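You operate a simulated robot arm through the tools that you are given. There is no shell and no other tool. Be economical: measure what you need, move in short steps, check, and stop when the job is done.

You run a simulated two-armed robot. Do the job below in one go: nothing can be reset, and whatever is moved stays where it is left.

Task
Dust the sample board, then cover it with the protection board.
Fine: dust rag back; carry the protection board in both hands, then stand the brick from the stack top on it. Set down upright: weight brick. What is to be rubbed or washed off counts as gone when no trace of it is left.

Only the result counts: the job must be done as asked and must still hold three seconds after the hand-in. Knocking over, shifting, dropping, spilling or breaking anything else fails it. Lids that push on must go on centred and level and be pressed home; caps that screw on are set level and turned clockwise until they are tight.

Robot
Two 7-joint arms with two-finger parallel grippers on one trunk, on a base that drives. Base frame: it is fixed to the floor where the robot stands at the start and does not move with it; the origin is under the middle of the robot, x ahead of it, y to its left, z up; the surface under the hand at the start is at about z = 760. Readings come in mm, degrees, newtons and seconds.
The left shoulder is at the start at [70, 133, 1151], the right one opposite. With the tool pointing down near the work surface each hand reaches from about 100 to 640 mm from the robot's upright axis, wherever it stands, measured 20 degrees to its own side. Places, roughly: dust on the board [500, -300, 800]; protection board (43x27x5 cm) [400, 100, 800]; sample tiles [500, -400, 800]. Payload 1.57 kg a hand.
Tool frame (each hand has its own): the origin (TCP) lies between the finger pads and is the grasp point; the fingertips stand 30 mm ahead of it; z points along the fingers, y is the line along which they close. The gripper opens to 80 mm. The fingers are 17 mm wide and 12 mm thick; the gripper's body (40 by 82 mm) begins 80 mm behind the TCP.
Orientation is told as [roll, pitch, yaw] about the base's x, y, z axes, in that order, counted from this pose: with the fingers straight down and closing along the base's y, the tool's x points along the base's -x, its y along +y and its z along -z.

Tools
- The arms move only by the tool apply_moves. It takes "left_commands", "right_commands" or both (then of equal length, played together; a hand with none holds still); each is text: rows parted by semicolons, each of 7 numbers parted by spaces: the opening, from 0 (shut) to 1 (fully open), then the shift along the base's x, y, z in mm, then the turn, a rotation vector about the base's x, y, z in degrees. In form: hand x y z rx ry rz; .... A call has 1 to 10 rows; each row is the pose to reach, as a shift and turn from the pose commanded when the call began. A row lasts 0.2 s, in which the tool goes at most 50 mm and 8.6 degrees; a call with a longer step from one row to the next is refused whole, and so is a gripper value outside its range. A pose out of reach is approached as far as the arm can. The call stops where the force on the tool passes 90 N (or 10 N more than at its start, if that is more) or the arm is blocked; 0.2 s more then pass. The fingers move at their own pace (about 153 mm/s each) and stop on an object; they squeeze with about 27 N. The grip force told is the motor's: it shows also when the fingers shut on nothing. Time passes only in rows, and 0.2 s behind the last, so rows that repeat a pose let the fingers close. It gives the time, the measured TCP pose, the force on the tool (base axes), the opening and the grip force at its end, in the units of the frame above (readings bear some noise), with the torque about the TCP (base axes, N m) and any sound that the robot's microphone picked up.
- Cameras (640 x 400 px; columns grow to the right, rows downward): "scene" is now at [120.4, -27, 1358.5]; the picture's right is [-0.36, -0.93, 0.00], its down [-0.72, 0.27, -0.64] and it looks along [0.59, -0.23, -0.77] (base axes); focal length 214 px, centre (320, 200). "left" rides on the left gripper at [72, 7, -122] in its tool frame; the picture's right is [-0.09, 1.00, 0.00], its down [-0.84, -0.08, -0.54] and it looks along [-0.54, -0.05, 0.84] (tool axes); focal length 238 px, centre (320, 200). "right" rides on the right gripper at [72, -7, -122] in its tool frame; the picture's right is [0.09, 1.00, 0.00], its down [-0.84, 0.08, -0.54] and it looks along [-0.54, 0.05, 0.84] (tool axes); focal length 238 px, centre (320, 200). There is no depth. A picture from a camera that has moved, and an enlarged one, comes with that camera's place and axes in the base frame and with its lens.
- get_image(camera): a new picture of that camera. The clock stands still meanwhile.
- move_column(by): slides the trunk up (or, below 0, down) by that many mm; the arms and the scene camera ride with it, the base frame stays. It gives what a move gives, with no picture.
- base_move(legs): drives the robot by 1 to 6 legs, each [ahead, left, turn to the left] in mm, mm and degrees, along the robot's own axes; the way and the turn of a leg run together, so that a leg with both is an arc; at most 1500 mm and 180 degrees a leg. The arms and the cameras ride along, it lands a little off, and it stops where it bumps. It gives what a move gives.
- head_to(pan, tilt): turns the head with the scene camera to pan (to the left, within 86 degrees either way) and tilt (down, from -29 to 69), counted from straight ahead of the robot. It gives what a move gives.
- inspect(camera, box): a new picture of the part [left, top, right, bottom] of that camera's present view, enlarged. The clock stands still meanwhile.
- close_job(): hands the job in; it is judged then, once.

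Work in short steps. Places have to be worked out from the pictures, the camera data and where the tool is seen: move nearer, look again, correct. Check each grasp and each placing, and mend what went wrong. You have 120 turns and 100 pictures in all, those below and enlarged ones among them. Open the grippers and draw the arms clear of the work before you hand the job in, unless the task says otherwise; then end with one line.

The tools are called as name(argument=value, ...) on one line, values as JSON. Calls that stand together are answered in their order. apply_moves: Moves the arms, as the interface text tells. Its arguments: {"type":"object","properties":{"left_commands":{"type":"string"},"right_commands":{"type":"string"}},"required":[]} The other tools are called the same way: move_column (by) slides the trunk up or down; base_move (legs) drives the base; head_to (pan, tilt) turns the head that bears the scene camera; get_image (camera) takes a picture; inspect (camera, box) takes an enlarged picture of a part of a camera's view; close_job () hands the job in.

At the start:

```text
clock: 0.0
left_tool_pos: [442.1, 85.4, 1084.3]
left_tool_rot: [0.1, 0.0, 0.0]
left_ft_force: [0.5, 0.3, 0.0]
left_ft_torque: [0.0, 0.01, -0.01]
left_width: 80.1
left_gripper_force: 0.1
right_tool_pos: [395.3, -293.5, 1138.4]
right_tool_rot: [0.1, 0.1, 0.0]
right_ft_force: [0.3, -0.5, -0.6]
right_ft_torque: [0.0, -0.01, -0.01]
right_width: 80.1
right_gripper_force: 0.2
trunk travel left (down, up): [-725.0, 215.0]
robot x, y, heading: [-0.1, 0.9, 0.0]
head pan, tilt: [-20.9, 50.5]
```

scene: 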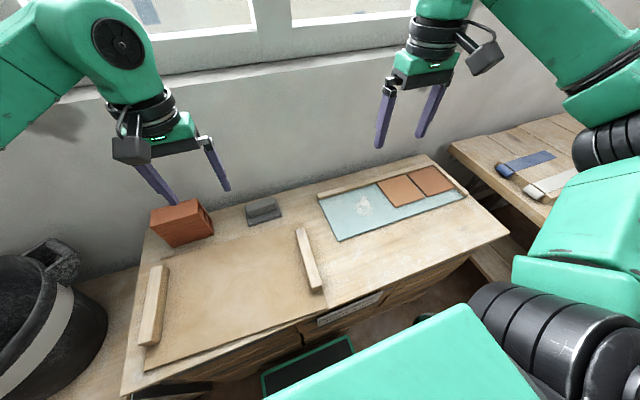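
right: 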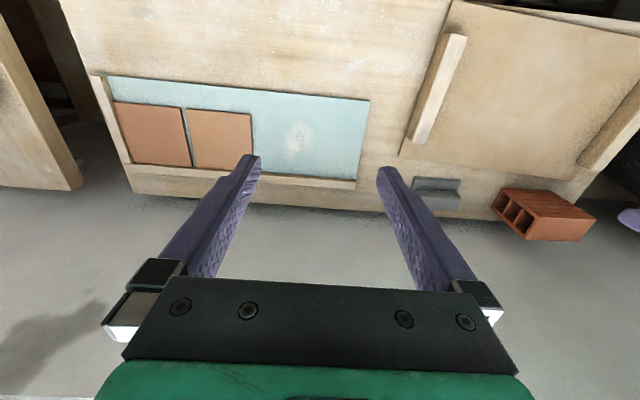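
left: 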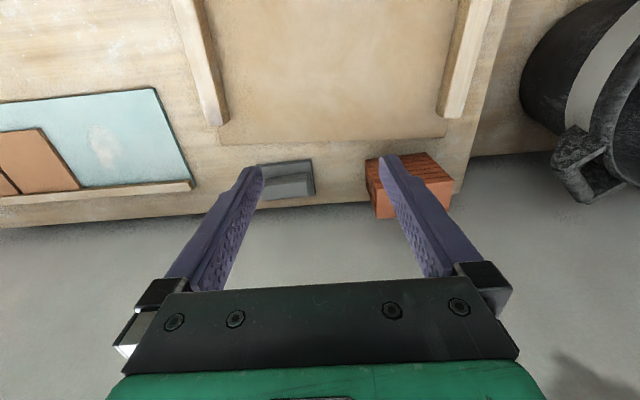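

The scene shows a protection board with two battens, a grey item, a brick, and the sample board with dust. I'll take enlarged pictures to tell them apart.

inspect(camera="scene", box=[120, 170, 340, 300])

inspect(camera="scene", box=[310, 130, 580, 260])

inspect(camera="left", box=[220, 100, 480, 240])

```text
2.91 times, centred on (230, 235) of scene
camera zoom: at [120.4, -27.0, 1358.5], right [-0.36, -0.93, 0.0], down [-0.72, 0.27, -0.64], along [0.59, -0.23, -0.77], focal length 624 px, centre (582, 98)
```

zoom: 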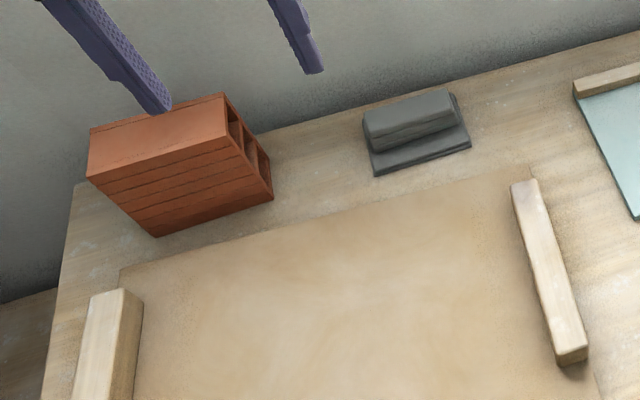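

```text
2.37 times, centred on (445, 195) of scene
camera zoom: at [120.4, -27.0, 1358.5], right [-0.36, -0.93, 0.0], down [-0.72, 0.27, -0.64], along [0.59, -0.23, -0.77], focal length 508 px, centre (24, 212)
```

zoom: 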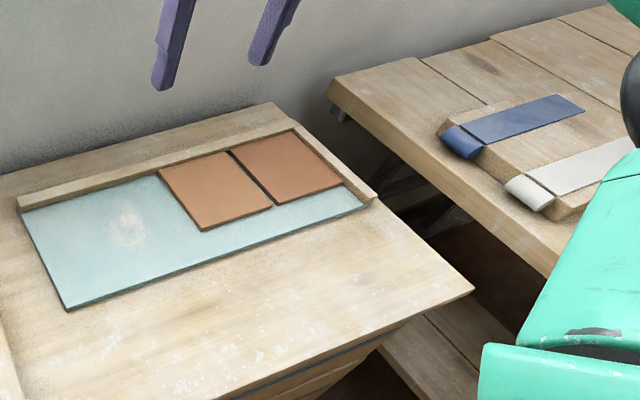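

```text
2.46 times, centred on (350, 170) of left
camera zoom: at [369.2, 91.5, 1206.2], right [0.09, 1.0, 0.0], down [0.84, -0.08, 0.54], along [0.54, -0.05, -0.84], focal length 587 px, centre (246, 274)
```

zoom: 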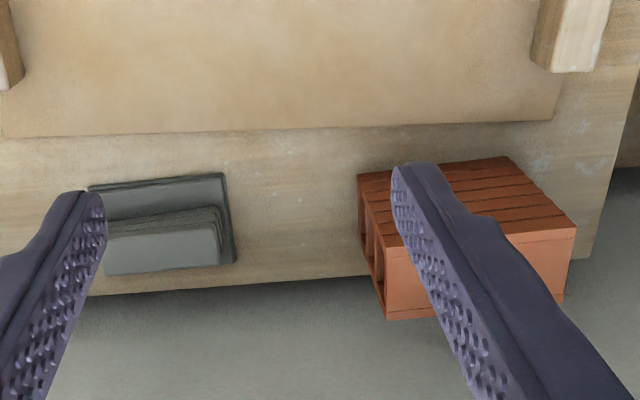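

I need a wider survey: I'll look right toward the side table first, then left.

head_to(pan=-55, tilt=40)

get_image(camera="scene")

head_to(pan=35, tilt=45)

get_image(camera="scene")

```text
clock: 1.0
left_tool_pos: [442.4, 83.9, 1082.6]
left_tool_rot: [0.0, 0.0, -0.1]
left_ft_force: [0.3, -0.2, -0.4]
left_ft_torque: [-0.01, -0.04, -0.02]
left_width: 79.9
left_gripper_force: 0.0
right_tool_pos: [394.7, -293.8, 1139.5]
right_tool_rot: [0.0, 0.0, -0.1]
right_ft_force: [0.5, 0.8, 0.4]
right_ft_torque: [0.01, -0.03, -0.01]
right_width: 79.9
right_gripper_force: 0.0
trunk travel left (down, up): [-725.0, 215.0]
robot x, y, heading: [-0.6, 1.4, -0.0]
head pan, tilt: [-55.0, 40.0]
```

```text
93 pictures are left
camera scene: at [97.7, -69.3, 1373.3], right [-0.82, -0.57, 0.0], down [-0.37, 0.53, -0.77], along [0.44, -0.63, -0.64], focal length 214 px, centre (320, 200)
```

scene: 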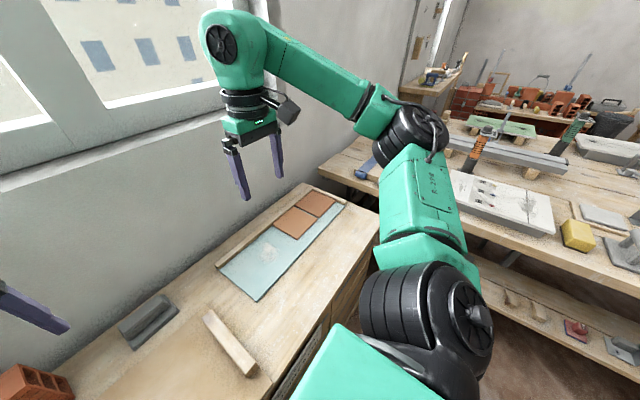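

```text
clock: 2.6
left_tool_pos: [440.9, 84.5, 1083.9]
left_tool_rot: [-0.1, 0.0, 0.1]
left_ft_force: [0.7, -0.1, 0.2]
left_ft_torque: [-0.05, -0.02, -0.03]
left_width: 79.8
left_gripper_force: 0.1
right_tool_pos: [394.7, -293.4, 1138.4]
right_tool_rot: [0.0, 0.0, 0.0]
right_ft_force: [0.2, 0.2, 0.2]
right_ft_torque: [0.02, 0.0, 0.01]
right_width: 80.3
right_gripper_force: 0.0
trunk travel left (down, up): [-725.0, 215.0]
robot x, y, heading: [0.5, -0.2, 0.0]
head pan, tilt: [35.0, 45.0]
```

```text
92 pictures are left
camera scene: at [115.5, 46.8, 1366.1], right [0.57, -0.82, 0.0], down [-0.58, -0.41, -0.71], along [0.58, 0.41, -0.71], focal length 214 px, centre (320, 200)
```

scene: 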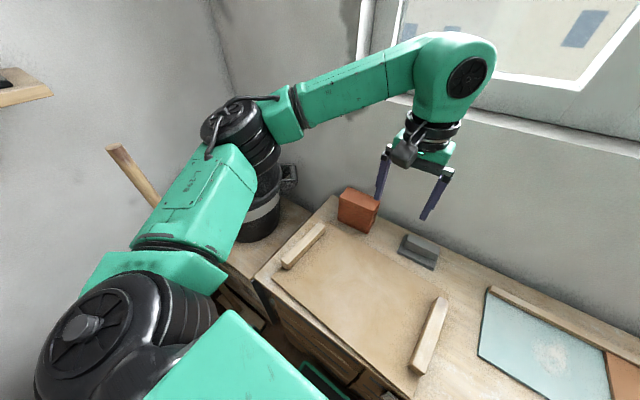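

The grey folded item on the table is the dust rag (ridge along y near x≈595, y≈-5); the brick stands at the left corner. I move the left hand aside and bring the right hand toward the rag, turning it to close along x.

apply_moves(left_commands="1 0 15 0 0 0 0; 1 0 30 0 0 0 0; 1 0 45 0 0 0 0; 1 0 60 0 0 0 0; 1 0 75 0 0 0 0; 1 0 90 0 0 0 0; 1 0 105 0 0 0 0; 1 0 120 0 0 0 0; 1 0 135 0 0 0 0; 1 0 150 0 0 0 0", right_commands="1 18 22 -15 0 0 8.5; 1 36 44 -30 0 0 17; 1 54 66 -45 0 0 25.5; 1 72 88 -60 0 0 34; 1 90 110 -75 0 0 42.5; 1 108 132 -90 0 0 51; 1 126 154 -105 0 0 59.5; 1 144 176 -120 0 0 68; 1 162 198 -135 0 0 76.5; 1 180 220 -150 0 0 85")

get_image(camera="right")

```text
clock: 4.8
left_tool_pos: [437.4, 232.9, 1086.4]
left_tool_rot: [0.0, -0.3, 0.0]
left_ft_force: [-0.3, 0.2, 0.6]
left_ft_torque: [-0.04, 0.0, -0.01]
left_width: 80.0
left_gripper_force: 0.0
right_tool_pos: [307.0, -15.3, 1053.9]
right_tool_rot: [-5.9, 0.5, 77.1]
right_ft_force: [-0.6, 0.9, -0.1]
right_ft_torque: [-0.02, -0.04, -0.07]
right_width: 80.0
right_gripper_force: 0.1
right hand out of reach, approached as far as the arm can: row 3, 4, 5, 6, 7, 8, 9, 10
trunk travel left (down, up): [-725.0, 215.0]
robot x, y, heading: [-0.7, 0.7, 0.1]
head pan, tilt: [35.0, 45.0]
```

```text
91 pictures are left
camera right: at [285.4, -83.0, 1176.5], right [-0.99, 0.13, -0.1], down [0.06, 0.85, 0.52], along [0.15, 0.51, -0.85], focal length 238 px, centre (320, 200)
```

right: 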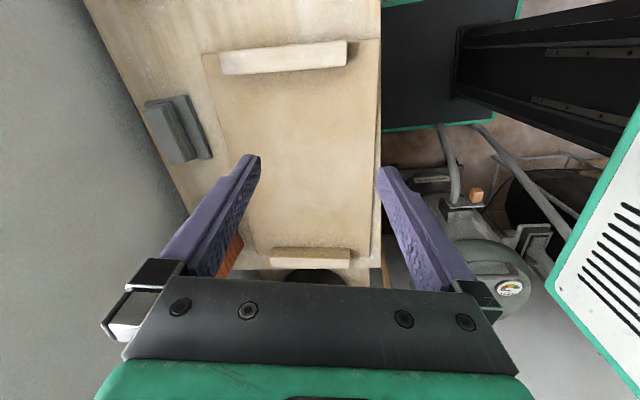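

The hand stopped short of its target at this yaw; the arm seems to be limited turning this way. I bring it back and try the opposite turn.

apply_moves(right_commands="1 -162 -198 130 0 0 -8.5; 1 -144 -205 120 0 0 -17; 1 -126 -210 110 0 0 -25.5; 1 -120 -215 100 0 0 -34; 1 -110 -220 90 0 0 -42.5; 1 -100 -220 80 0 0 -51; 1 -100 -220 70 0 0 -59.5; 1 -100 -220 60 0 0 -68; 1 -100 -220 60 0 0 -76.5; 1 -100 -220 60 0 0 -85")

```text
refused: row 1 steps farther than a row can; nothing moved
```

The first step was too long; I use finer steps.

apply_moves(right_commands="1 -30 -25 10 0 0 -8.5; 1 -60 -50 20 0 0 -17; 1 -90 -75 30 0 0 -25.5; 1 -110 -100 40 0 0 -34; 1 -120 -125 50 0 0 -42.5; 1 -120 -150 60 0 0 -51; 1 -120 -170 60 0 0 -59.5; 1 -120 -190 60 0 0 -68; 1 -120 -200 60 0 0 -76.5; 1 -120 -200 60 0 0 -85")

apply_moves(right_commands="1 5 5 0 0 0 -8.5; 1 10 10 0 0 0 -17; 1 15 15 0 0 0 -25.5; 1 20 20 0 0 0 -34; 1 25 25 0 0 0 -42.5; 1 30 40 0 0 0 -51; 1 40 55 0 0 0 -59.5; 1 50 70 0 0 0 -68; 1 60 85 0 0 0 -76.5; 1 60 100 0 0 0 -85")

```text
clock: 7.0
left_tool_pos: [441.5, 233.5, 1083.8]
left_tool_rot: [0.0, 0.0, 0.0]
left_ft_force: [0.2, 0.3, -0.3]
left_ft_torque: [0.02, -0.03, -0.01]
left_width: 79.9
left_gripper_force: 0.1
right_tool_pos: [193.8, -215.5, 1111.7]
right_tool_rot: [-5.7, 0.4, -8.1]
right_ft_force: [1.2, -0.5, -0.2]
right_ft_torque: [-0.03, 0.02, 0.0]
right_width: 80.1
right_gripper_force: 0.0
trunk travel left (down, up): [-725.0, 215.0]
robot x, y, heading: [-1.9, -0.7, 0.1]
head pan, tilt: [35.0, 45.0]
```

```text
clock: 9.2
left_tool_pos: [441.7, 233.8, 1084.4]
left_tool_rot: [-0.1, 0.0, 0.1]
left_ft_force: [-0.4, -0.4, -1.0]
left_ft_torque: [-0.01, 0.02, 0.04]
left_width: 79.8
left_gripper_force: 0.2
right_tool_pos: [254.8, -114.4, 1111.3]
right_tool_rot: [-5.8, 0.6, -93.2]
right_ft_force: [-0.6, -0.5, -0.4]
right_ft_torque: [-0.01, 0.01, -0.02]
right_width: 80.0
right_gripper_force: 0.1
trunk travel left (down, up): [-725.0, 215.0]
robot x, y, heading: [1.4, 1.4, 0.1]
head pan, tilt: [35.0, 45.0]
```

Now at yaw −93 without complaint. I level the tilt and move out toward the rag.

apply_moves(right_commands="1 30 9 -10 0 -2 1; 1 60 18 -20 0 -4 2; 1 90 28 -30 0 -5.8 3.2; 1 120 37 -40 0 -5.8 3.2; 1 150 47 -50 0 -5.8 3.2; 1 180 56 -60 0 -5.8 3.2; 1 210 65 -70 0 -5.8 3.2; 1 240 75 -80 0 -5.8 3.2; 1 265 84 -90 0 -5.8 3.2; 1 285 94 -100 0 -5.8 3.2")

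get_image(camera="right")

```text
clock: 11.4
left_tool_pos: [441.7, 234.5, 1084.1]
left_tool_rot: [-0.1, 0.0, -0.1]
left_ft_force: [0.1, -0.4, -0.4]
left_ft_torque: [-0.02, -0.04, 0.04]
left_width: 80.2
left_gripper_force: 0.0
right_tool_pos: [538.0, -19.3, 1011.4]
right_tool_rot: [0.0, 0.6, -89.8]
right_ft_force: [0.0, -0.1, 0.9]
right_ft_torque: [0.02, 0.0, 0.01]
right_width: 80.0
right_gripper_force: 0.0
trunk travel left (down, up): [-725.0, 215.0]
robot x, y, heading: [1.2, -1.7, -0.1]
head pan, tilt: [35.0, 45.0]
```

```text
90 pictures are left
camera right: at [531.4, 51.1, 1134.1], right [1.0, 0.1, 0.0], down [0.08, -0.84, 0.53], along [0.05, -0.53, -0.85], focal length 238 px, centre (320, 200)
```

right: 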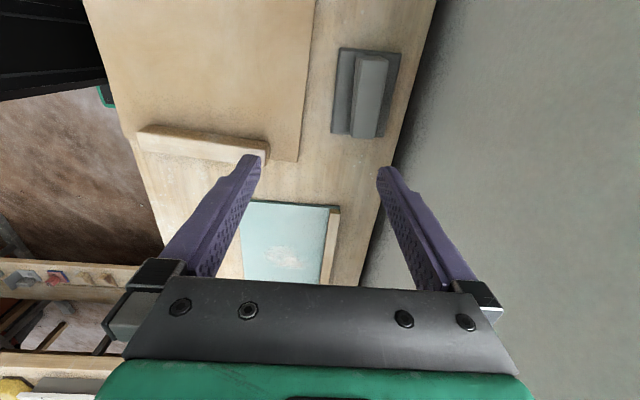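

The rag's ridge is at about (601, 5), roughly 34 mm wide, well within an opening of 60 mm. I move above it.

apply_moves(right_commands="0.75 16 6 -25 0 0 0; 0.75 32 12 -50 0 0 0; 0.75 48 18 -75 0 0 0; 0.75 62 24 -100 0 0 0; 0.75 62 24 -115 0 0 0")

get_image(camera="right")

head_to(pan=0, tilt=50)

get_image(camera="scene")

```text
clock: 12.7
left_tool_pos: [441.4, 231.8, 1084.3]
left_tool_rot: [0.1, -0.1, 0.1]
left_ft_force: [0.6, 0.3, -0.6]
left_ft_torque: [0.03, 0.01, -0.03]
left_width: 80.0
left_gripper_force: 0.0
right_tool_pos: [568.0, -1.3, 910.5]
right_tool_rot: [-0.1, 0.6, -89.7]
right_ft_force: [-0.4, -0.4, 0.9]
right_ft_torque: [0.02, -0.04, 0.0]
right_width: 60.1
right_gripper_force: 0.1
right hand out of reach, approached as far as the arm can: row 3, 4, 5
trunk travel left (down, up): [-725.0, 215.0]
robot x, y, heading: [-1.9, -2.4, -0.1]
head pan, tilt: [35.0, 45.0]
```

```text
89 pictures are left
camera right: at [562.0, 69.7, 1033.6], right [1.0, 0.1, 0.0], down [0.08, -0.84, 0.53], along [0.05, -0.53, -0.85], focal length 238 px, centre (320, 200)
```

right: 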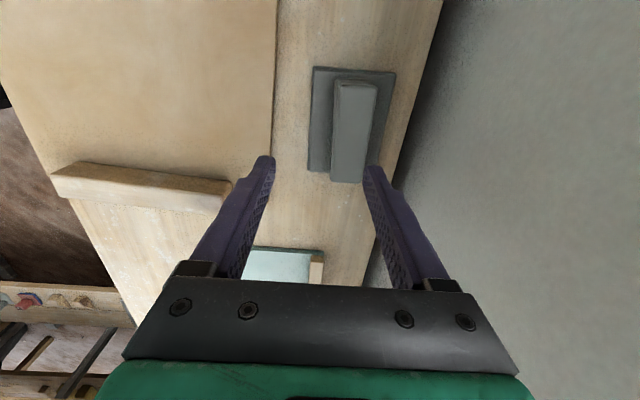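

```text
clock: 13.7
left_tool_pos: [440.9, 232.0, 1084.4]
left_tool_rot: [0.0, 0.0, -0.1]
left_ft_force: [-0.8, 0.5, 0.1]
left_ft_torque: [0.01, 0.0, -0.01]
left_width: 79.9
left_gripper_force: 0.1
right_tool_pos: [567.0, 0.1, 911.5]
right_tool_rot: [0.1, 0.6, -89.6]
right_ft_force: [0.0, -0.2, 0.5]
right_ft_torque: [-0.04, 0.01, -0.01]
right_width: 60.0
right_gripper_force: 0.0
trunk travel left (down, up): [-725.0, 215.0]
robot x, y, heading: [-1.5, -1.4, -0.1]
head pan, tilt: [0.0, 50.0]
```

```text
88 pictures are left
camera scene: at [126.0, 0.5, 1359.1], right [0.0, -1.0, 0.0], down [-0.77, 0.0, -0.64], along [0.64, 0.0, -0.77], focal length 214 px, centre (320, 200)
```

scene: 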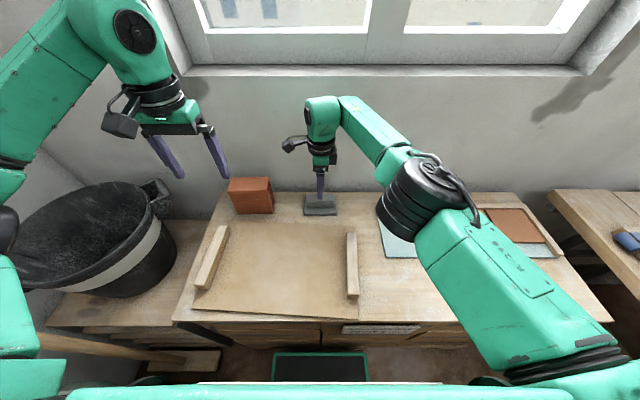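

The base must come closer. I raise/retract the hand a bit, then drive left and slightly ahead.

apply_moves(right_commands="0.75 -25 -30 15 0 0 0; 0.75 -50 -60 30 0 0 0; 0.75 -70 -90 40 0 0 0; 0.75 -80 -120 50 0 0 0")

base_move(legs=[[0, 120, 0], [30, 0, 0]])

```text
clock: 14.7
left_tool_pos: [439.9, 231.9, 1084.5]
left_tool_rot: [0.1, 0.0, 0.0]
left_ft_force: [-0.5, -1.1, 0.1]
left_ft_torque: [0.04, -0.02, 0.02]
left_width: 80.1
left_gripper_force: 0.2
right_tool_pos: [487.8, -120.9, 960.6]
right_tool_rot: [0.1, 0.7, -89.7]
right_ft_force: [0.0, 0.3, 0.2]
right_ft_torque: [0.01, 0.0, 0.0]
right_width: 59.8
right_gripper_force: 0.0
trunk travel left (down, up): [-725.0, 215.0]
robot x, y, heading: [1.0, -0.6, -0.1]
head pan, tilt: [0.0, 50.0]
```

```text
clock: 16.3
left_tool_pos: [466.8, 353.0, 1087.2]
left_tool_rot: [0.1, -0.2, 0.0]
left_ft_force: [-0.1, -0.2, 0.9]
left_ft_torque: [0.03, -0.03, -0.04]
left_width: 79.9
left_gripper_force: 0.0
right_tool_pos: [514.1, -0.4, 962.3]
right_tool_rot: [0.2, 0.7, -89.8]
right_ft_force: [0.9, 0.3, 0.3]
right_ft_torque: [0.05, -0.03, 0.02]
right_width: 60.1
right_gripper_force: 0.0
trunk travel left (down, up): [-725.0, 215.0]
robot x, y, heading: [28.7, 119.9, 0.0]
head pan, tilt: [0.0, 50.0]
```

No bump. Now the hand goes above the rag ridge again.

apply_moves(right_commands="0.75 22 2 -15 0 0 0; 0.75 44 4 -30 0 0 0; 0.75 66 5 -45 0 0 0; 0.75 87 5 -60 0 0 0; 0.75 87 5 -80 0 0 0; 0.75 87 5 -80 0 0 0")

get_image(camera="right")

```text
clock: 17.7
left_tool_pos: [468.7, 353.7, 1084.3]
left_tool_rot: [0.0, 0.0, 0.0]
left_ft_force: [1.0, -0.3, -0.6]
left_ft_torque: [-0.01, 0.02, 0.01]
left_width: 80.0
left_gripper_force: 0.0
right_tool_pos: [605.4, 6.5, 882.7]
right_tool_rot: [0.0, 0.6, -89.7]
right_ft_force: [0.2, -1.0, 0.2]
right_ft_torque: [0.01, 0.0, 0.01]
right_width: 60.2
right_gripper_force: 0.1
trunk travel left (down, up): [-725.0, 215.0]
robot x, y, heading: [30.6, 123.3, 0.0]
head pan, tilt: [0.0, 50.0]
```

```text
87 pictures are left
camera right: at [598.8, 76.9, 1004.8], right [1.0, 0.1, 0.0], down [0.08, -0.84, 0.53], along [0.05, -0.53, -0.85], focal length 238 px, centre (320, 200)
```

right: 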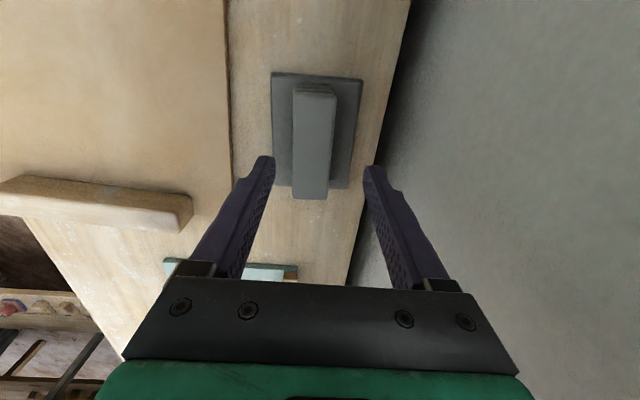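

Ridge centre is at x≈600, y≈3. I descend with a 4 mm correction to fingertips near z≈783 and look before closing.

apply_moves(right_commands="0.75 -4 -2 -20 0 0 0; 0.75 -4 -3 -40 0 0 0; 0.75 -4 -3 -55 0 0 0; 0.75 -4 -3 -68 0 0 0; 0.75 -4 -3 -68 0 0 0")

get_image(camera="right")

inspect(camera="scene", box=[200, 120, 420, 260])

```text
clock: 18.9
left_tool_pos: [469.7, 354.5, 1085.2]
left_tool_rot: [-0.1, 0.1, 0.0]
left_ft_force: [0.1, 0.9, 0.0]
left_ft_torque: [0.0, -0.01, 0.01]
left_width: 79.8
left_gripper_force: 0.2
right_tool_pos: [600.3, 1.9, 813.2]
right_tool_rot: [0.0, 0.6, -89.7]
right_ft_force: [-0.5, -0.6, -0.3]
right_ft_torque: [-0.02, 0.01, -0.04]
right_width: 60.2
right_gripper_force: 0.1
trunk travel left (down, up): [-725.0, 215.0]
robot x, y, heading: [28.8, 122.5, 0.2]
head pan, tilt: [0.0, 50.0]
```

```text
86 pictures are left
camera right: at [593.2, 74.4, 935.9], right [1.0, 0.1, 0.0], down [0.08, -0.84, 0.53], along [0.05, -0.53, -0.85], focal length 238 px, centre (320, 200)
```

right: 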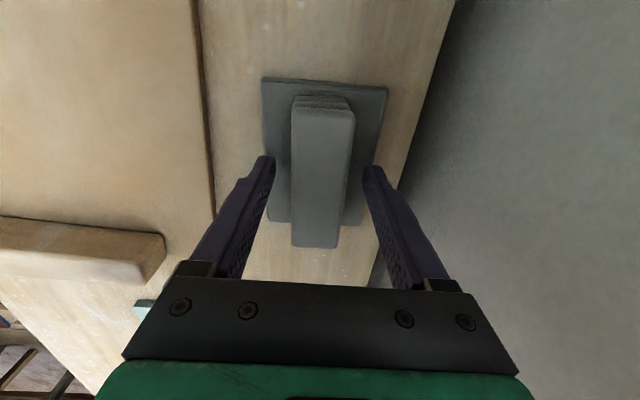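

```text
2.86 times, centred on (310, 190) of scene
camera zoom: at [154.0, 121.2, 1359.1], right [0.0, -1.0, 0.0], down [-0.77, 0.0, -0.64], along [0.64, 0.0, -0.77], focal length 613 px, centre (349, 229)
```

zoom: 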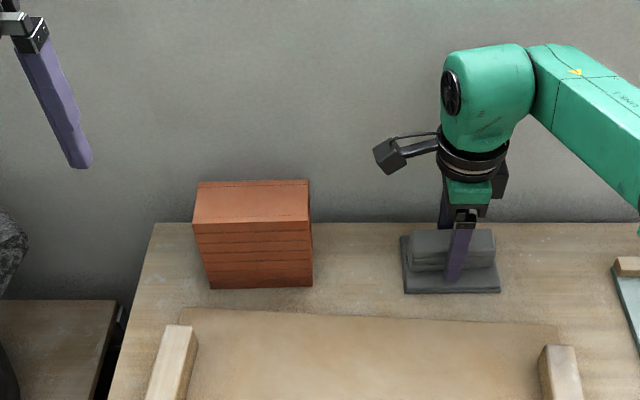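

The ridge lies centred between the fingers. I lower 6 mm more and close.

apply_moves(right_commands="0.75 0 0 -6 0 0 0; 0.3 0 0 -6 0 0 0; 0 0 0 -6 0 0 0; 0 0 0 -6 0 0 0")

```text
clock: 19.9
left_tool_pos: [468.0, 353.8, 1084.8]
left_tool_rot: [0.0, 0.1, 0.0]
left_ft_force: [0.4, 0.7, 0.3]
left_ft_torque: [0.01, 0.02, 0.0]
left_width: 80.3
left_gripper_force: 0.1
right_tool_pos: [599.3, 4.6, 806.5]
right_tool_rot: [0.0, 0.6, -89.6]
right_ft_force: [-0.2, -0.7, 0.1]
right_ft_torque: [0.01, 0.05, 0.03]
right_width: 31.6
right_gripper_force: 27.0
trunk travel left (down, up): [-725.0, 215.0]
robot x, y, heading: [25.8, 121.9, -0.3]
head pan, tilt: [0.0, 50.0]
```

Grip holds (31.6 mm). Rag home TCP is (600, 3, 807). I lift it, draw it in and drive right to stand before the dust.

apply_moves(right_commands="0 0 0 25 0 0 0; 0 0 0 50 0 0 0; 0 -25 -10 80 0 0 0; 0 -60 -20 100 0 0 0; 0 -100 -30 120 0 0 0")

base_move(legs=[[0, -280, 0]])

head_to(pan=-30, tilt=60)

get_image(camera="scene")

get_image(camera="right")

```text
clock: 21.1
left_tool_pos: [468.0, 354.2, 1085.4]
left_tool_rot: [0.0, -0.1, 0.1]
left_ft_force: [-0.3, 0.0, 0.0]
left_ft_torque: [0.05, -0.04, 0.0]
left_width: 79.9
left_gripper_force: 0.1
right_tool_pos: [500.4, -28.4, 928.7]
right_tool_rot: [0.1, 0.5, -89.7]
right_ft_force: [0.5, -0.2, 0.5]
right_ft_torque: [-0.02, -0.01, 0.03]
right_width: 31.8
right_gripper_force: 27.2
trunk travel left (down, up): [-725.0, 215.0]
robot x, y, heading: [29.5, 120.7, -0.1]
head pan, tilt: [0.0, 50.0]
```

```text
clock: 23.1
left_tool_pos: [469.5, 71.0, 1084.1]
left_tool_rot: [0.0, -0.1, -0.4]
left_ft_force: [0.3, -0.4, -0.5]
left_ft_torque: [-0.04, -0.03, -0.02]
left_width: 80.1
left_gripper_force: 0.1
right_tool_pos: [498.1, -314.1, 927.4]
right_tool_rot: [0.0, 0.6, -90.0]
right_ft_force: [-0.4, 0.8, -0.9]
right_ft_torque: [-0.01, 0.0, 0.02]
right_width: 31.8
right_gripper_force: 26.5
trunk travel left (down, up): [-725.0, 215.0]
robot x, y, heading: [24.0, -161.7, -0.3]
head pan, tilt: [0.0, 50.0]
```

```text
clock: 24.0
left_tool_pos: [470.3, 69.4, 1084.4]
left_tool_rot: [0.0, -0.1, -0.5]
left_ft_force: [0.3, 0.1, -0.5]
left_ft_torque: [0.0, 0.0, 0.01]
left_width: 80.0
left_gripper_force: 0.1
right_tool_pos: [498.5, -313.5, 928.8]
right_tool_rot: [0.0, 0.6, -90.1]
right_ft_force: [-0.3, -0.1, -0.7]
right_ft_torque: [0.0, 0.03, -0.01]
right_width: 31.2
right_gripper_force: 27.0
trunk travel left (down, up): [-725.0, 215.0]
robot x, y, heading: [25.6, -160.9, -0.6]
head pan, tilt: [-30.0, 60.0]
```

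```text
84 pictures are left
camera scene: at [133.1, -194.3, 1346.6], right [-0.51, -0.86, 0.0], down [-0.75, 0.44, -0.5], along [0.43, -0.25, -0.87], focal length 214 px, centre (320, 200)
```

scene: 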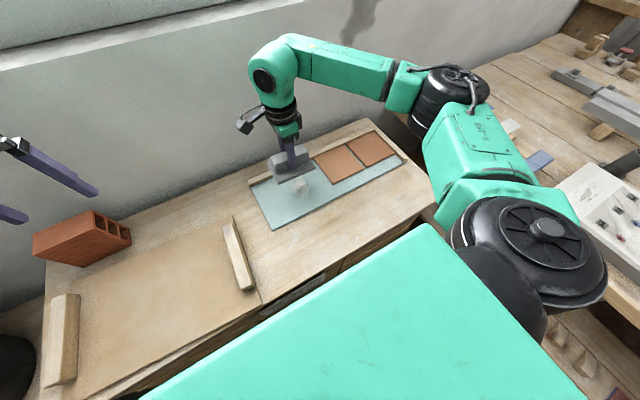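

```text
83 pictures are left
camera right: at [492.4, -242.0, 1050.5], right [1.0, 0.09, 0.0], down [0.08, -0.84, 0.53], along [0.05, -0.53, -0.85], focal length 238 px, centre (320, 200)
```

right: 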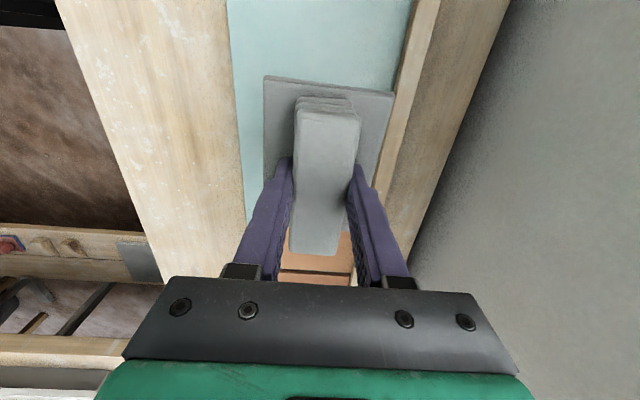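

Let me zoom in on the sample board to locate the dust, tiles and frame precisely.

inspect(camera="scene", box=[235, 110, 445, 240])

```text
3.05 times, centred on (340, 175) of scene
camera zoom: at [133.1, -194.3, 1346.6], right [-0.51, -0.86, 0.0], down [-0.75, 0.44, -0.5], along [0.43, -0.25, -0.87], focal length 654 px, centre (259, 276)
```

zoom: 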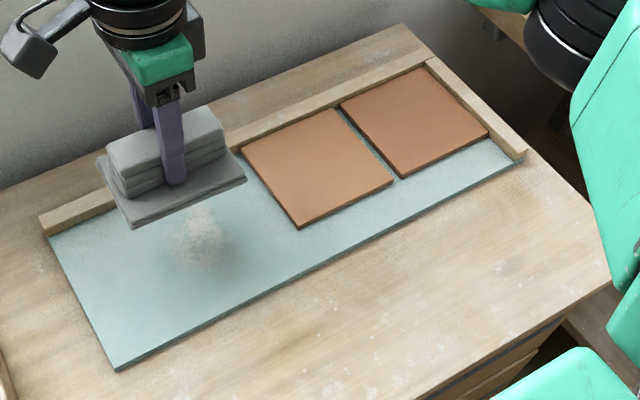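

Plate spans x 400–572, y −196 to −692; tiles from y≈−428 rightward; dust around x 446–542, y −365 to −290. The rag (≈90×110) can work at centres x 440–520, y −365 to −255. I lower it near the plate.

apply_moves(right_commands="0 0 0 -30 0 0 0; 0 0 0 -60 0 0 0; 0 0 0 -85 0 0 0; 0 0 0 -103 0 0 0; 0 0 0 -106 0 0 0; 0 0 0 -109 0 0 0; 0 0 0 -109 0 0 0")

inspect(camera="scene", box=[235, 110, 445, 240])

```text
clock: 25.6
left_tool_pos: [469.3, 69.5, 1084.6]
left_tool_rot: [0.1, 0.0, -0.4]
left_ft_force: [0.1, -0.4, -0.6]
left_ft_torque: [0.01, 0.02, 0.02]
left_width: 80.3
left_gripper_force: 0.1
right_tool_pos: [498.5, -312.8, 818.2]
right_tool_rot: [0.0, 0.6, -90.2]
right_ft_force: [-0.3, -0.5, -0.8]
right_ft_torque: [-0.01, 0.02, 0.03]
right_width: 31.6
right_gripper_force: 27.1
trunk travel left (down, up): [-725.0, 215.0]
robot x, y, heading: [29.4, -160.0, -0.6]
head pan, tilt: [-30.0, 60.0]
```

```text
3.05 times, centred on (340, 175) of scene
camera zoom: at [133.1, -194.7, 1346.6], right [-0.51, -0.86, 0.0], down [-0.75, 0.44, -0.5], along [0.43, -0.25, -0.87], focal length 654 px, centre (259, 276)
```

zoom: 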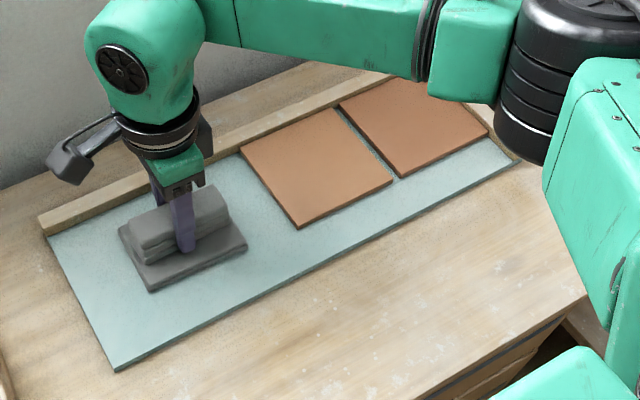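

The rag is just above the plate. I go down in small steps to contact.

apply_moves(right_commands="0 0 0 -1.5 0 0 0; 0 0 0 -3 0 0 0; 0 0 0 -4 0 0 0; 0 0 0 -4 0 0 0")

```text
clock: 26.6
left_tool_pos: [468.1, 70.3, 1085.6]
left_tool_rot: [0.1, -0.1, -0.3]
left_ft_force: [-0.3, 1.1, 0.6]
left_ft_torque: [-0.02, 0.0, -0.04]
left_width: 79.9
left_gripper_force: 0.0
right_tool_pos: [497.2, -311.4, 816.4]
right_tool_rot: [0.2, 0.8, -90.1]
right_ft_force: [1.2, 0.2, 12.3]
right_ft_torque: [-0.21, 0.29, 0.05]
right_width: 31.3
right_gripper_force: 27.1
trunk travel left (down, up): [-725.0, 215.0]
robot x, y, heading: [27.3, -160.9, -0.5]
head pan, tilt: [-30.0, 60.0]
```

Contact with about 12 N. Now strokes covering the dust area at this height.

apply_moves(right_commands="0 18 -20 0 0 0 0; 0 18 -48 0 0 0 0; 0 -10 -48 0 0 0 0; 0 -35 -48 0 0 0 0; 0 -55 -48 0 0 0 0; 0 -55 -20 0 0 0 0; 0 -30 -20 0 0 0 0; 0 0 -20 0 0 0 0; 0 18 -10 0 0 0 0; 0 18 10 0 0 0 0")

apply_moves(right_commands="0 -25 0 0 0 0 0; 0 -50 0 0 0 0 0; 0 -73 0 0 0 0 0; 0 -73 30 0 0 0 0; 0 -45 30 0 0 0 0; 0 -20 30 0 0 0 0; 0 0 30 0 0 0 0; 0 0 30 40 0 0 0; 0 0 60 80 0 0 0; 0 0 100 100 0 0 0")

inspect(camera="scene", box=[235, 110, 445, 240])

get_image(camera="right")

```text
clock: 28.8
left_tool_pos: [468.1, 68.0, 1084.9]
left_tool_rot: [0.0, -0.1, -0.4]
left_ft_force: [-0.3, 0.0, 0.1]
left_ft_torque: [-0.02, 0.02, -0.03]
left_width: 80.2
left_gripper_force: 0.1
right_tool_pos: [516.1, -306.1, 817.7]
right_tool_rot: [0.1, 0.6, -90.1]
right_ft_force: [1.6, -3.3, 7.3]
right_ft_torque: [-0.11, 0.19, 0.1]
right_width: 31.6
right_gripper_force: 27.6
trunk travel left (down, up): [-725.0, 215.0]
robot x, y, heading: [24.4, -162.4, -0.7]
head pan, tilt: [-30.0, 60.0]
```

```text
clock: 31.0
left_tool_pos: [470.2, 70.7, 1084.0]
left_tool_rot: [0.0, -0.1, -0.3]
left_ft_force: [0.3, 0.4, -0.3]
left_ft_torque: [0.0, 0.01, 0.0]
left_width: 79.8
left_gripper_force: 0.0
right_tool_pos: [518.4, -200.5, 913.8]
right_tool_rot: [-0.1, 0.5, -90.2]
right_ft_force: [0.3, 1.2, -0.1]
right_ft_torque: [0.01, -0.01, 0.03]
right_width: 31.6
right_gripper_force: 27.1
trunk travel left (down, up): [-725.0, 215.0]
robot x, y, heading: [29.2, -161.6, -0.6]
head pan, tilt: [-30.0, 60.0]
```

```text
3.05 times, centred on (340, 175) of scene
camera zoom: at [134.0, -192.1, 1346.5], right [-0.51, -0.86, 0.0], down [-0.75, 0.44, -0.5], along [0.43, -0.26, -0.87], focal length 654 px, centre (259, 276)
```

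zoom: 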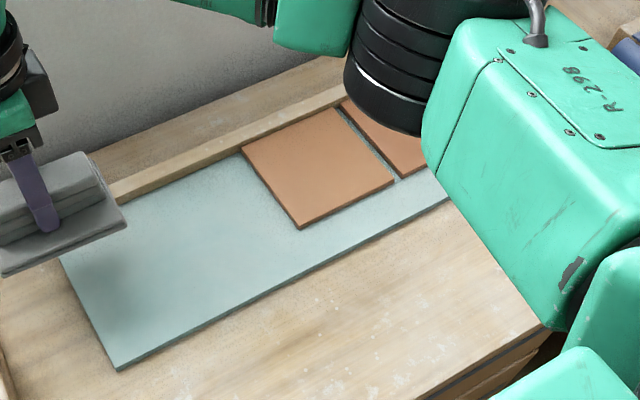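

```text
79 pictures are left
camera right: at [512.2, -129.1, 1036.4], right [1.0, 0.09, 0.0], down [0.08, -0.84, 0.53], along [0.05, -0.53, -0.85], focal length 238 px, centre (320, 200)
```

right: 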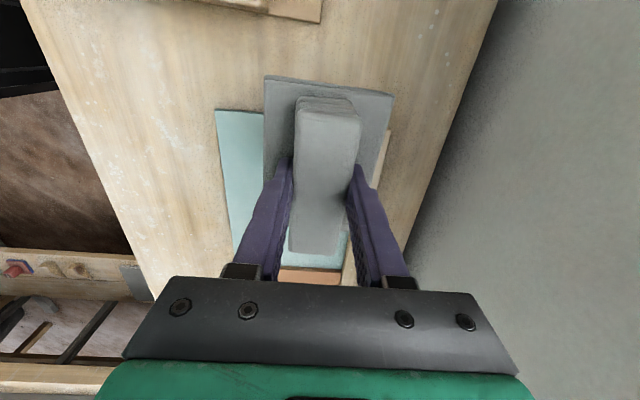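

The dust looks gone; a tighter zoom confirms whether any trace remains.

inspect(camera="scene", box=[255, 155, 355, 217])

```text
6.40 times, centred on (305, 186) of scene
camera zoom: at [134.0, -192.1, 1346.5], right [-0.51, -0.86, 0.0], down [-0.75, 0.44, -0.5], along [0.43, -0.26, -0.87], focal length 1373 px, centre (416, 290)
```

zoom: 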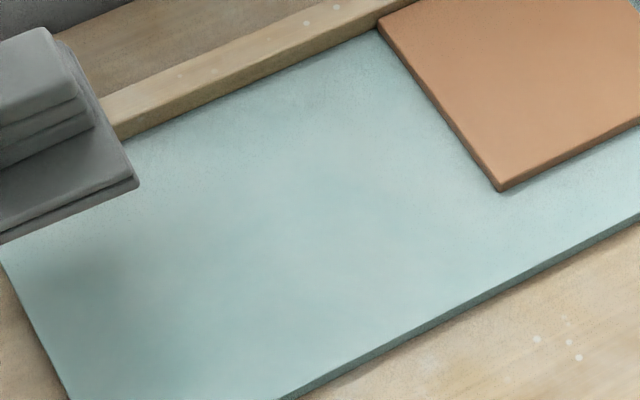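

The plate is clean. Now I drive back left to return the rag.

base_move(legs=[[0, 280, 0.5]])

```text
clock: 33.0
left_tool_pos: [469.8, 353.7, 1085.4]
left_tool_rot: [0.0, 0.0, -0.1]
left_ft_force: [0.0, -0.5, -0.1]
left_ft_torque: [-0.02, 0.0, 0.01]
left_width: 80.1
left_gripper_force: 0.0
right_tool_pos: [519.2, 82.2, 913.3]
right_tool_rot: [0.0, 0.6, -89.8]
right_ft_force: [0.2, -0.8, -0.3]
right_ft_torque: [0.01, 0.0, -0.01]
right_width: 31.6
right_gripper_force: 26.6
trunk travel left (down, up): [-725.0, 215.0]
robot x, y, heading: [27.6, 119.4, -0.1]
head pan, tilt: [-30.0, 60.0]
```

I move above the rag's home at (600, 3) and lower to near the table.

apply_moves(right_commands="0 10 -20 0 0 0 0; 0 30 -40 0 0 0 0; 0 55 -60 0 0 0 0; 0 81 -79 0 0 0 0; 0 81 -79 -30 0 0 0; 0 81 -79 -60 0 0 0; 0 81 -79 -85 0 0 0; 0 81 -79 -98 0 0 0; 0 81 -79 -98 0 0 0")

get_image(camera="right")

```text
clock: 35.0
left_tool_pos: [470.2, 355.3, 1083.6]
left_tool_rot: [0.0, 0.0, -0.1]
left_ft_force: [-0.1, 0.0, 0.6]
left_ft_torque: [-0.04, 0.04, 0.01]
left_width: 80.3
left_gripper_force: 0.1
right_tool_pos: [599.8, 3.2, 816.2]
right_tool_rot: [-0.1, 0.6, -89.8]
right_ft_force: [1.4, 0.2, -0.5]
right_ft_torque: [-0.01, 0.0, -0.01]
right_width: 31.6
right_gripper_force: 26.8
trunk travel left (down, up): [-725.0, 215.0]
robot x, y, heading: [28.0, 119.4, 0.1]
head pan, tilt: [-30.0, 60.0]
```

```text
77 pictures are left
camera right: at [593.4, 74.3, 938.6], right [1.0, 0.1, 0.0], down [0.08, -0.84, 0.53], along [0.05, -0.53, -0.85], focal length 238 px, centre (320, 200)
```

right: 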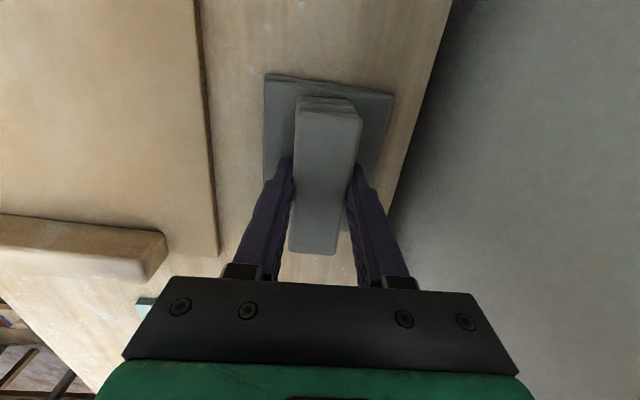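

Background matches the pick-up view. I lower the last bit to contact.

apply_moves(right_commands="0 0 0 -3 0 0 0; 0 0 0 -6 0 0 0; 0 0 0 -8 0 0 0; 0 0 0 -9.5 0 0 0; 0 0 0 -9.5 0 0 0")

```text
clock: 36.2
left_tool_pos: [469.0, 352.4, 1084.3]
left_tool_rot: [0.0, 0.0, -0.1]
left_ft_force: [0.4, -0.4, 0.6]
left_ft_torque: [0.02, 0.02, 0.05]
left_width: 80.0
left_gripper_force: 0.1
right_tool_pos: [599.3, 3.5, 807.6]
right_tool_rot: [0.1, 0.6, -89.8]
right_ft_force: [2.0, -1.0, 4.0]
right_ft_torque: [-0.06, 0.14, 0.03]
right_width: 31.4
right_gripper_force: 27.3
trunk travel left (down, up): [-725.0, 215.0]
robot x, y, heading: [30.0, 122.5, -0.1]
head pan, tilt: [-30.0, 60.0]
```

Contact (4 N). I release to the same 60 mm opening and rise straight up.

apply_moves(right_commands="0.3 0 0 0.5 0 0 0; 0.75 0 0 0.5 0 0 0; 0.75 0 0 0.5 0 0 0; 0.75 0 0 20 0 0 0; 0.75 0 0 45 0 0 0; 0.75 0 0 90 0 0 0; 0.75 0 0 130 0 0 0; 0.75 -40 -20 150 0 0 0; 0.75 -80 -40 150 0 0 0; 0.75 -120 -60 150 0 0 0")

get_image(camera="right")

head_to(pan=0, tilt=55)

get_image(camera="scene")

```text
clock: 38.4
left_tool_pos: [467.5, 352.5, 1084.9]
left_tool_rot: [0.0, 0.0, 0.0]
left_ft_force: [-0.3, 0.7, -0.8]
left_ft_torque: [0.01, 0.02, 0.0]
left_width: 80.1
left_gripper_force: 0.0
right_tool_pos: [477.6, -57.4, 955.9]
right_tool_rot: [0.0, 0.7, -89.9]
right_ft_force: [0.4, 0.0, -0.7]
right_ft_torque: [-0.02, 0.0, -0.01]
right_width: 59.9
right_gripper_force: 0.1
trunk travel left (down, up): [-725.0, 215.0]
robot x, y, heading: [28.4, 119.3, -0.1]
head pan, tilt: [-30.0, 60.0]
```

```text
76 pictures are left
camera right: at [471.6, 13.3, 1078.9], right [1.0, 0.09, 0.0], down [0.08, -0.84, 0.53], along [0.05, -0.53, -0.85], focal length 238 px, centre (320, 200)
```

right: 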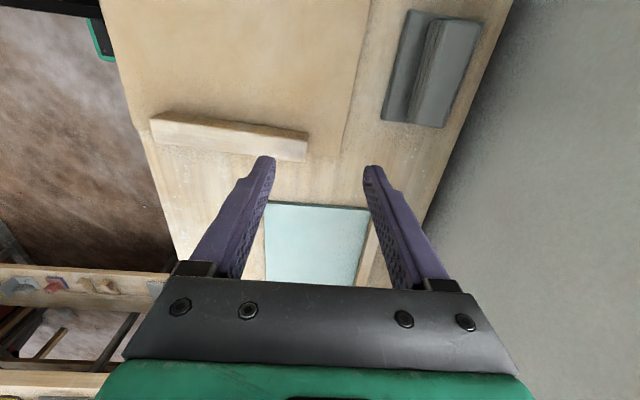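

```text
clock: 39.4
left_tool_pos: [469.2, 354.9, 1084.6]
left_tool_rot: [-0.1, 0.0, -0.1]
left_ft_force: [0.3, -0.4, -0.1]
left_ft_torque: [0.01, 0.03, 0.0]
left_width: 79.9
left_gripper_force: 0.1
right_tool_pos: [479.8, -56.4, 954.8]
right_tool_rot: [0.0, 0.6, -89.9]
right_ft_force: [-0.4, 0.5, 0.0]
right_ft_torque: [-0.01, 0.01, -0.02]
right_width: 60.1
right_gripper_force: 0.0
trunk travel left (down, up): [-725.0, 215.0]
robot x, y, heading: [28.0, 123.5, -0.1]
head pan, tilt: [0.0, 55.0]
```

```text
75 pictures are left
camera scene: at [148.8, 121.1, 1352.6], right [0.0, -1.0, 0.0], down [-0.82, 0.0, -0.57], along [0.57, 0.0, -0.82], focal length 214 px, centre (320, 200)
```

scene: 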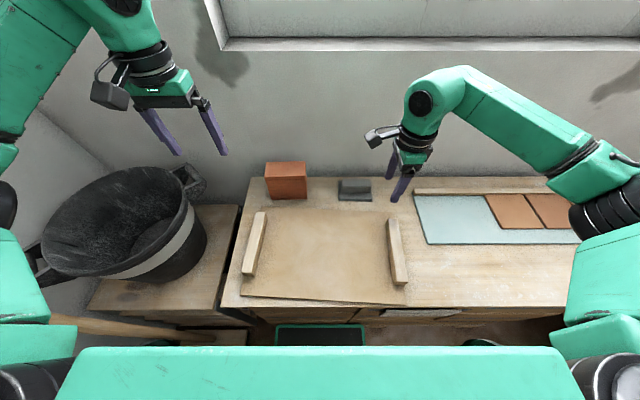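

The rag is back at home. Now I measure the protection board and its battens.

inspect(camera="scene", box=[215, 150, 445, 315])

```text
2.42 times, centred on (330, 232) of scene
camera zoom: at [148.8, 121.1, 1352.6], right [0.0, -1.0, 0.0], down [-0.82, 0.0, -0.57], along [0.57, 0.0, -0.82], focal length 520 px, centre (296, 121)
```

zoom: 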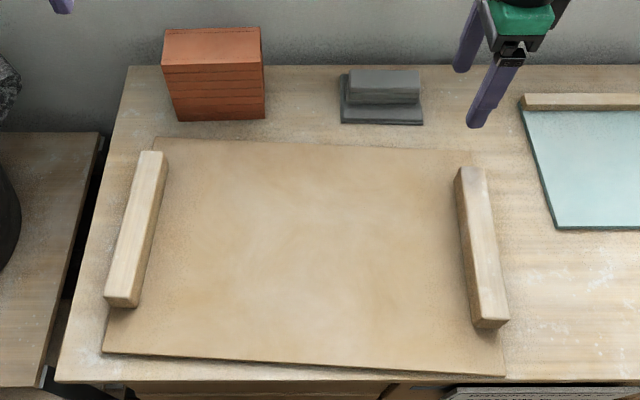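

Board yaw ≈ −3°, batten centres ≈ (395, 299) left and (373, −81) right, ~34 mm wide. Before carrying, I check the heights of the frame strip and tiles using the right wrist camera.

apply_moves(right_commands="0.75 20 -30 -20 0 0 0; 0.75 40 -60 -40 0 0 0; 0.75 60 -90 -60 0 0 0; 0.75 75 -120 -75 0 0 0; 0.75 75 -150 -75 0 0 0; 0.75 75 -150 -75 0 0 0")

get_image(camera="right")

```text
clock: 40.8
left_tool_pos: [469.3, 354.4, 1084.1]
left_tool_rot: [0.0, 0.0, -0.1]
left_ft_force: [0.8, 0.1, -0.3]
left_ft_torque: [-0.03, 0.03, -0.03]
left_width: 79.9
left_gripper_force: 0.1
right_tool_pos: [554.1, -205.5, 880.0]
right_tool_rot: [-0.1, 0.6, -89.8]
right_ft_force: [-0.4, 0.3, 0.6]
right_ft_torque: [0.02, 0.01, 0.02]
right_width: 60.1
right_gripper_force: 0.0
trunk travel left (down, up): [-725.0, 215.0]
robot x, y, heading: [27.0, 118.3, 0.1]
head pan, tilt: [0.0, 55.0]
```

```text
73 pictures are left
camera right: at [547.6, -134.9, 1003.6], right [1.0, 0.1, 0.0], down [0.08, -0.84, 0.53], along [0.05, -0.53, -0.85], focal length 238 px, centre (320, 200)
```

right: 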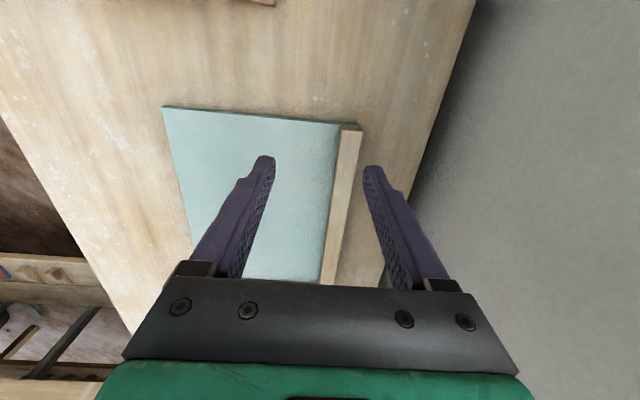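

inspect(camera="right", box=[260, 90, 420, 190])

```text
4.00 times, centred on (340, 140) of right
camera zoom: at [547.6, -134.9, 1003.6], right [1.0, 0.1, 0.0], down [0.08, -0.84, 0.53], along [0.05, -0.53, -0.85], focal length 953 px, centre (240, 440)
```

zoom: 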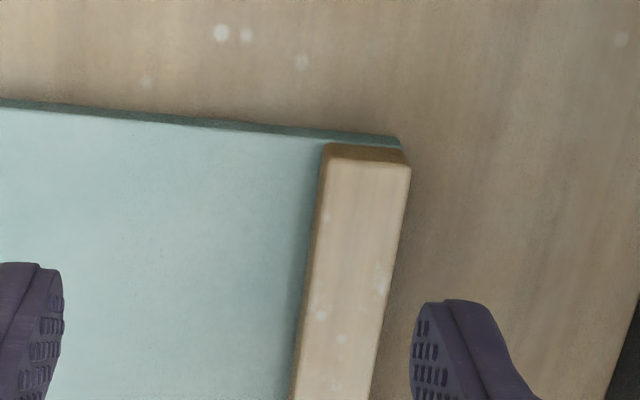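

The strip sits on the plate and stands ~15 mm above it, tiles ~8–10 mm. I set both hands in carrying pose (yaw −3°) above the battens, then make a dry run of the drive to measure the target and check clearances.

apply_moves(left_commands="1 -8 -6 -14 0 0 -0.5; 1 -16 -12 -28 0 0 -1; 1 -24 -18 -42 0 0 -1.5; 1 -32 -24 -56 0 0 -2; 1 -40 -30 -70 0 0 -2.5; 1 -48 -36 -84 0 0 -3; 1 -56 -42 -98 0 0 -3; 1 -64 -48 -112 0 0 -3; 1 -70 -52 -124 0 0 -3; 1 -74 -55 -134 0 0 -3", right_commands="0.75 -18 0 20 0 0 8.6; 0.75 -36 0 40 0 0 17.2; 0.75 -54 0 60 0 0 25.8; 1 -72 0 70 0 0 34.4; 1 -90 20 70 0 0 43; 1 -108 40 70 0 0 51.6; 1 -126 60 70 0 0 60.2; 1 -144 80 70 0 0 68.8; 1 -162 102 70 0 0 77.4; 1 -181 124 70 0 0 86")

base_move(legs=[[0, -450, 0]])

head_to(pan=-12, tilt=60)

get_image(camera="scene")

```text
clock: 43.0
left_tool_pos: [395.0, 300.1, 950.2]
left_tool_rot: [-0.1, 0.0, -3.0]
left_ft_force: [-0.3, -0.5, 0.6]
left_ft_torque: [-0.02, -0.02, 0.0]
left_width: 80.1
left_gripper_force: 0.0
right_tool_pos: [372.8, -83.3, 951.0]
right_tool_rot: [0.1, 0.6, -3.6]
right_ft_force: [-0.1, 0.1, 0.2]
right_ft_torque: [0.01, 0.02, -0.01]
right_width: 79.8
right_gripper_force: 0.1
trunk travel left (down, up): [-725.0, 215.0]
robot x, y, heading: [29.9, 121.5, 0.1]
head pan, tilt: [0.0, 55.0]
```

```text
clock: 45.7
left_tool_pos: [394.4, -147.9, 949.8]
left_tool_rot: [0.0, 0.0, -3.1]
left_ft_force: [-0.1, -0.1, 0.1]
left_ft_torque: [0.0, -0.03, 0.02]
left_width: 79.8
left_gripper_force: 0.2
right_tool_pos: [371.9, -532.1, 950.7]
right_tool_rot: [0.0, 0.7, -3.8]
right_ft_force: [-0.2, 0.1, 0.5]
right_ft_torque: [0.02, -0.01, -0.01]
right_width: 80.0
right_gripper_force: 0.1
trunk travel left (down, up): [-725.0, 215.0]
robot x, y, heading: [28.1, -329.4, -0.3]
head pan, tilt: [0.0, 55.0]
```

```text
clock: 46.4
left_tool_pos: [394.6, -149.9, 950.6]
left_tool_rot: [0.0, 0.0, -3.1]
left_ft_force: [0.4, -0.2, 0.3]
left_ft_torque: [-0.03, -0.04, 0.0]
left_width: 79.9
left_gripper_force: 0.0
right_tool_pos: [373.3, -531.8, 950.1]
right_tool_rot: [0.0, 0.6, -3.8]
right_ft_force: [0.4, -0.5, -0.2]
right_ft_torque: [0.0, -0.04, 0.0]
right_width: 80.1
right_gripper_force: 0.1
trunk travel left (down, up): [-725.0, 215.0]
robot x, y, heading: [28.9, -329.7, -0.1]
head pan, tilt: [-12.0, 60.0]
```

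```text
71 pictures are left
camera scene: at [141.2, -341.4, 1346.6], right [-0.21, -0.98, 0.0], down [-0.85, 0.18, -0.5], along [0.49, -0.1, -0.87], focal length 214 px, centre (320, 200)
```

scene: 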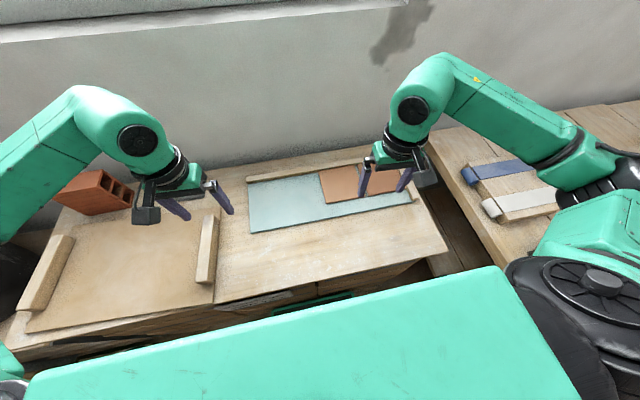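

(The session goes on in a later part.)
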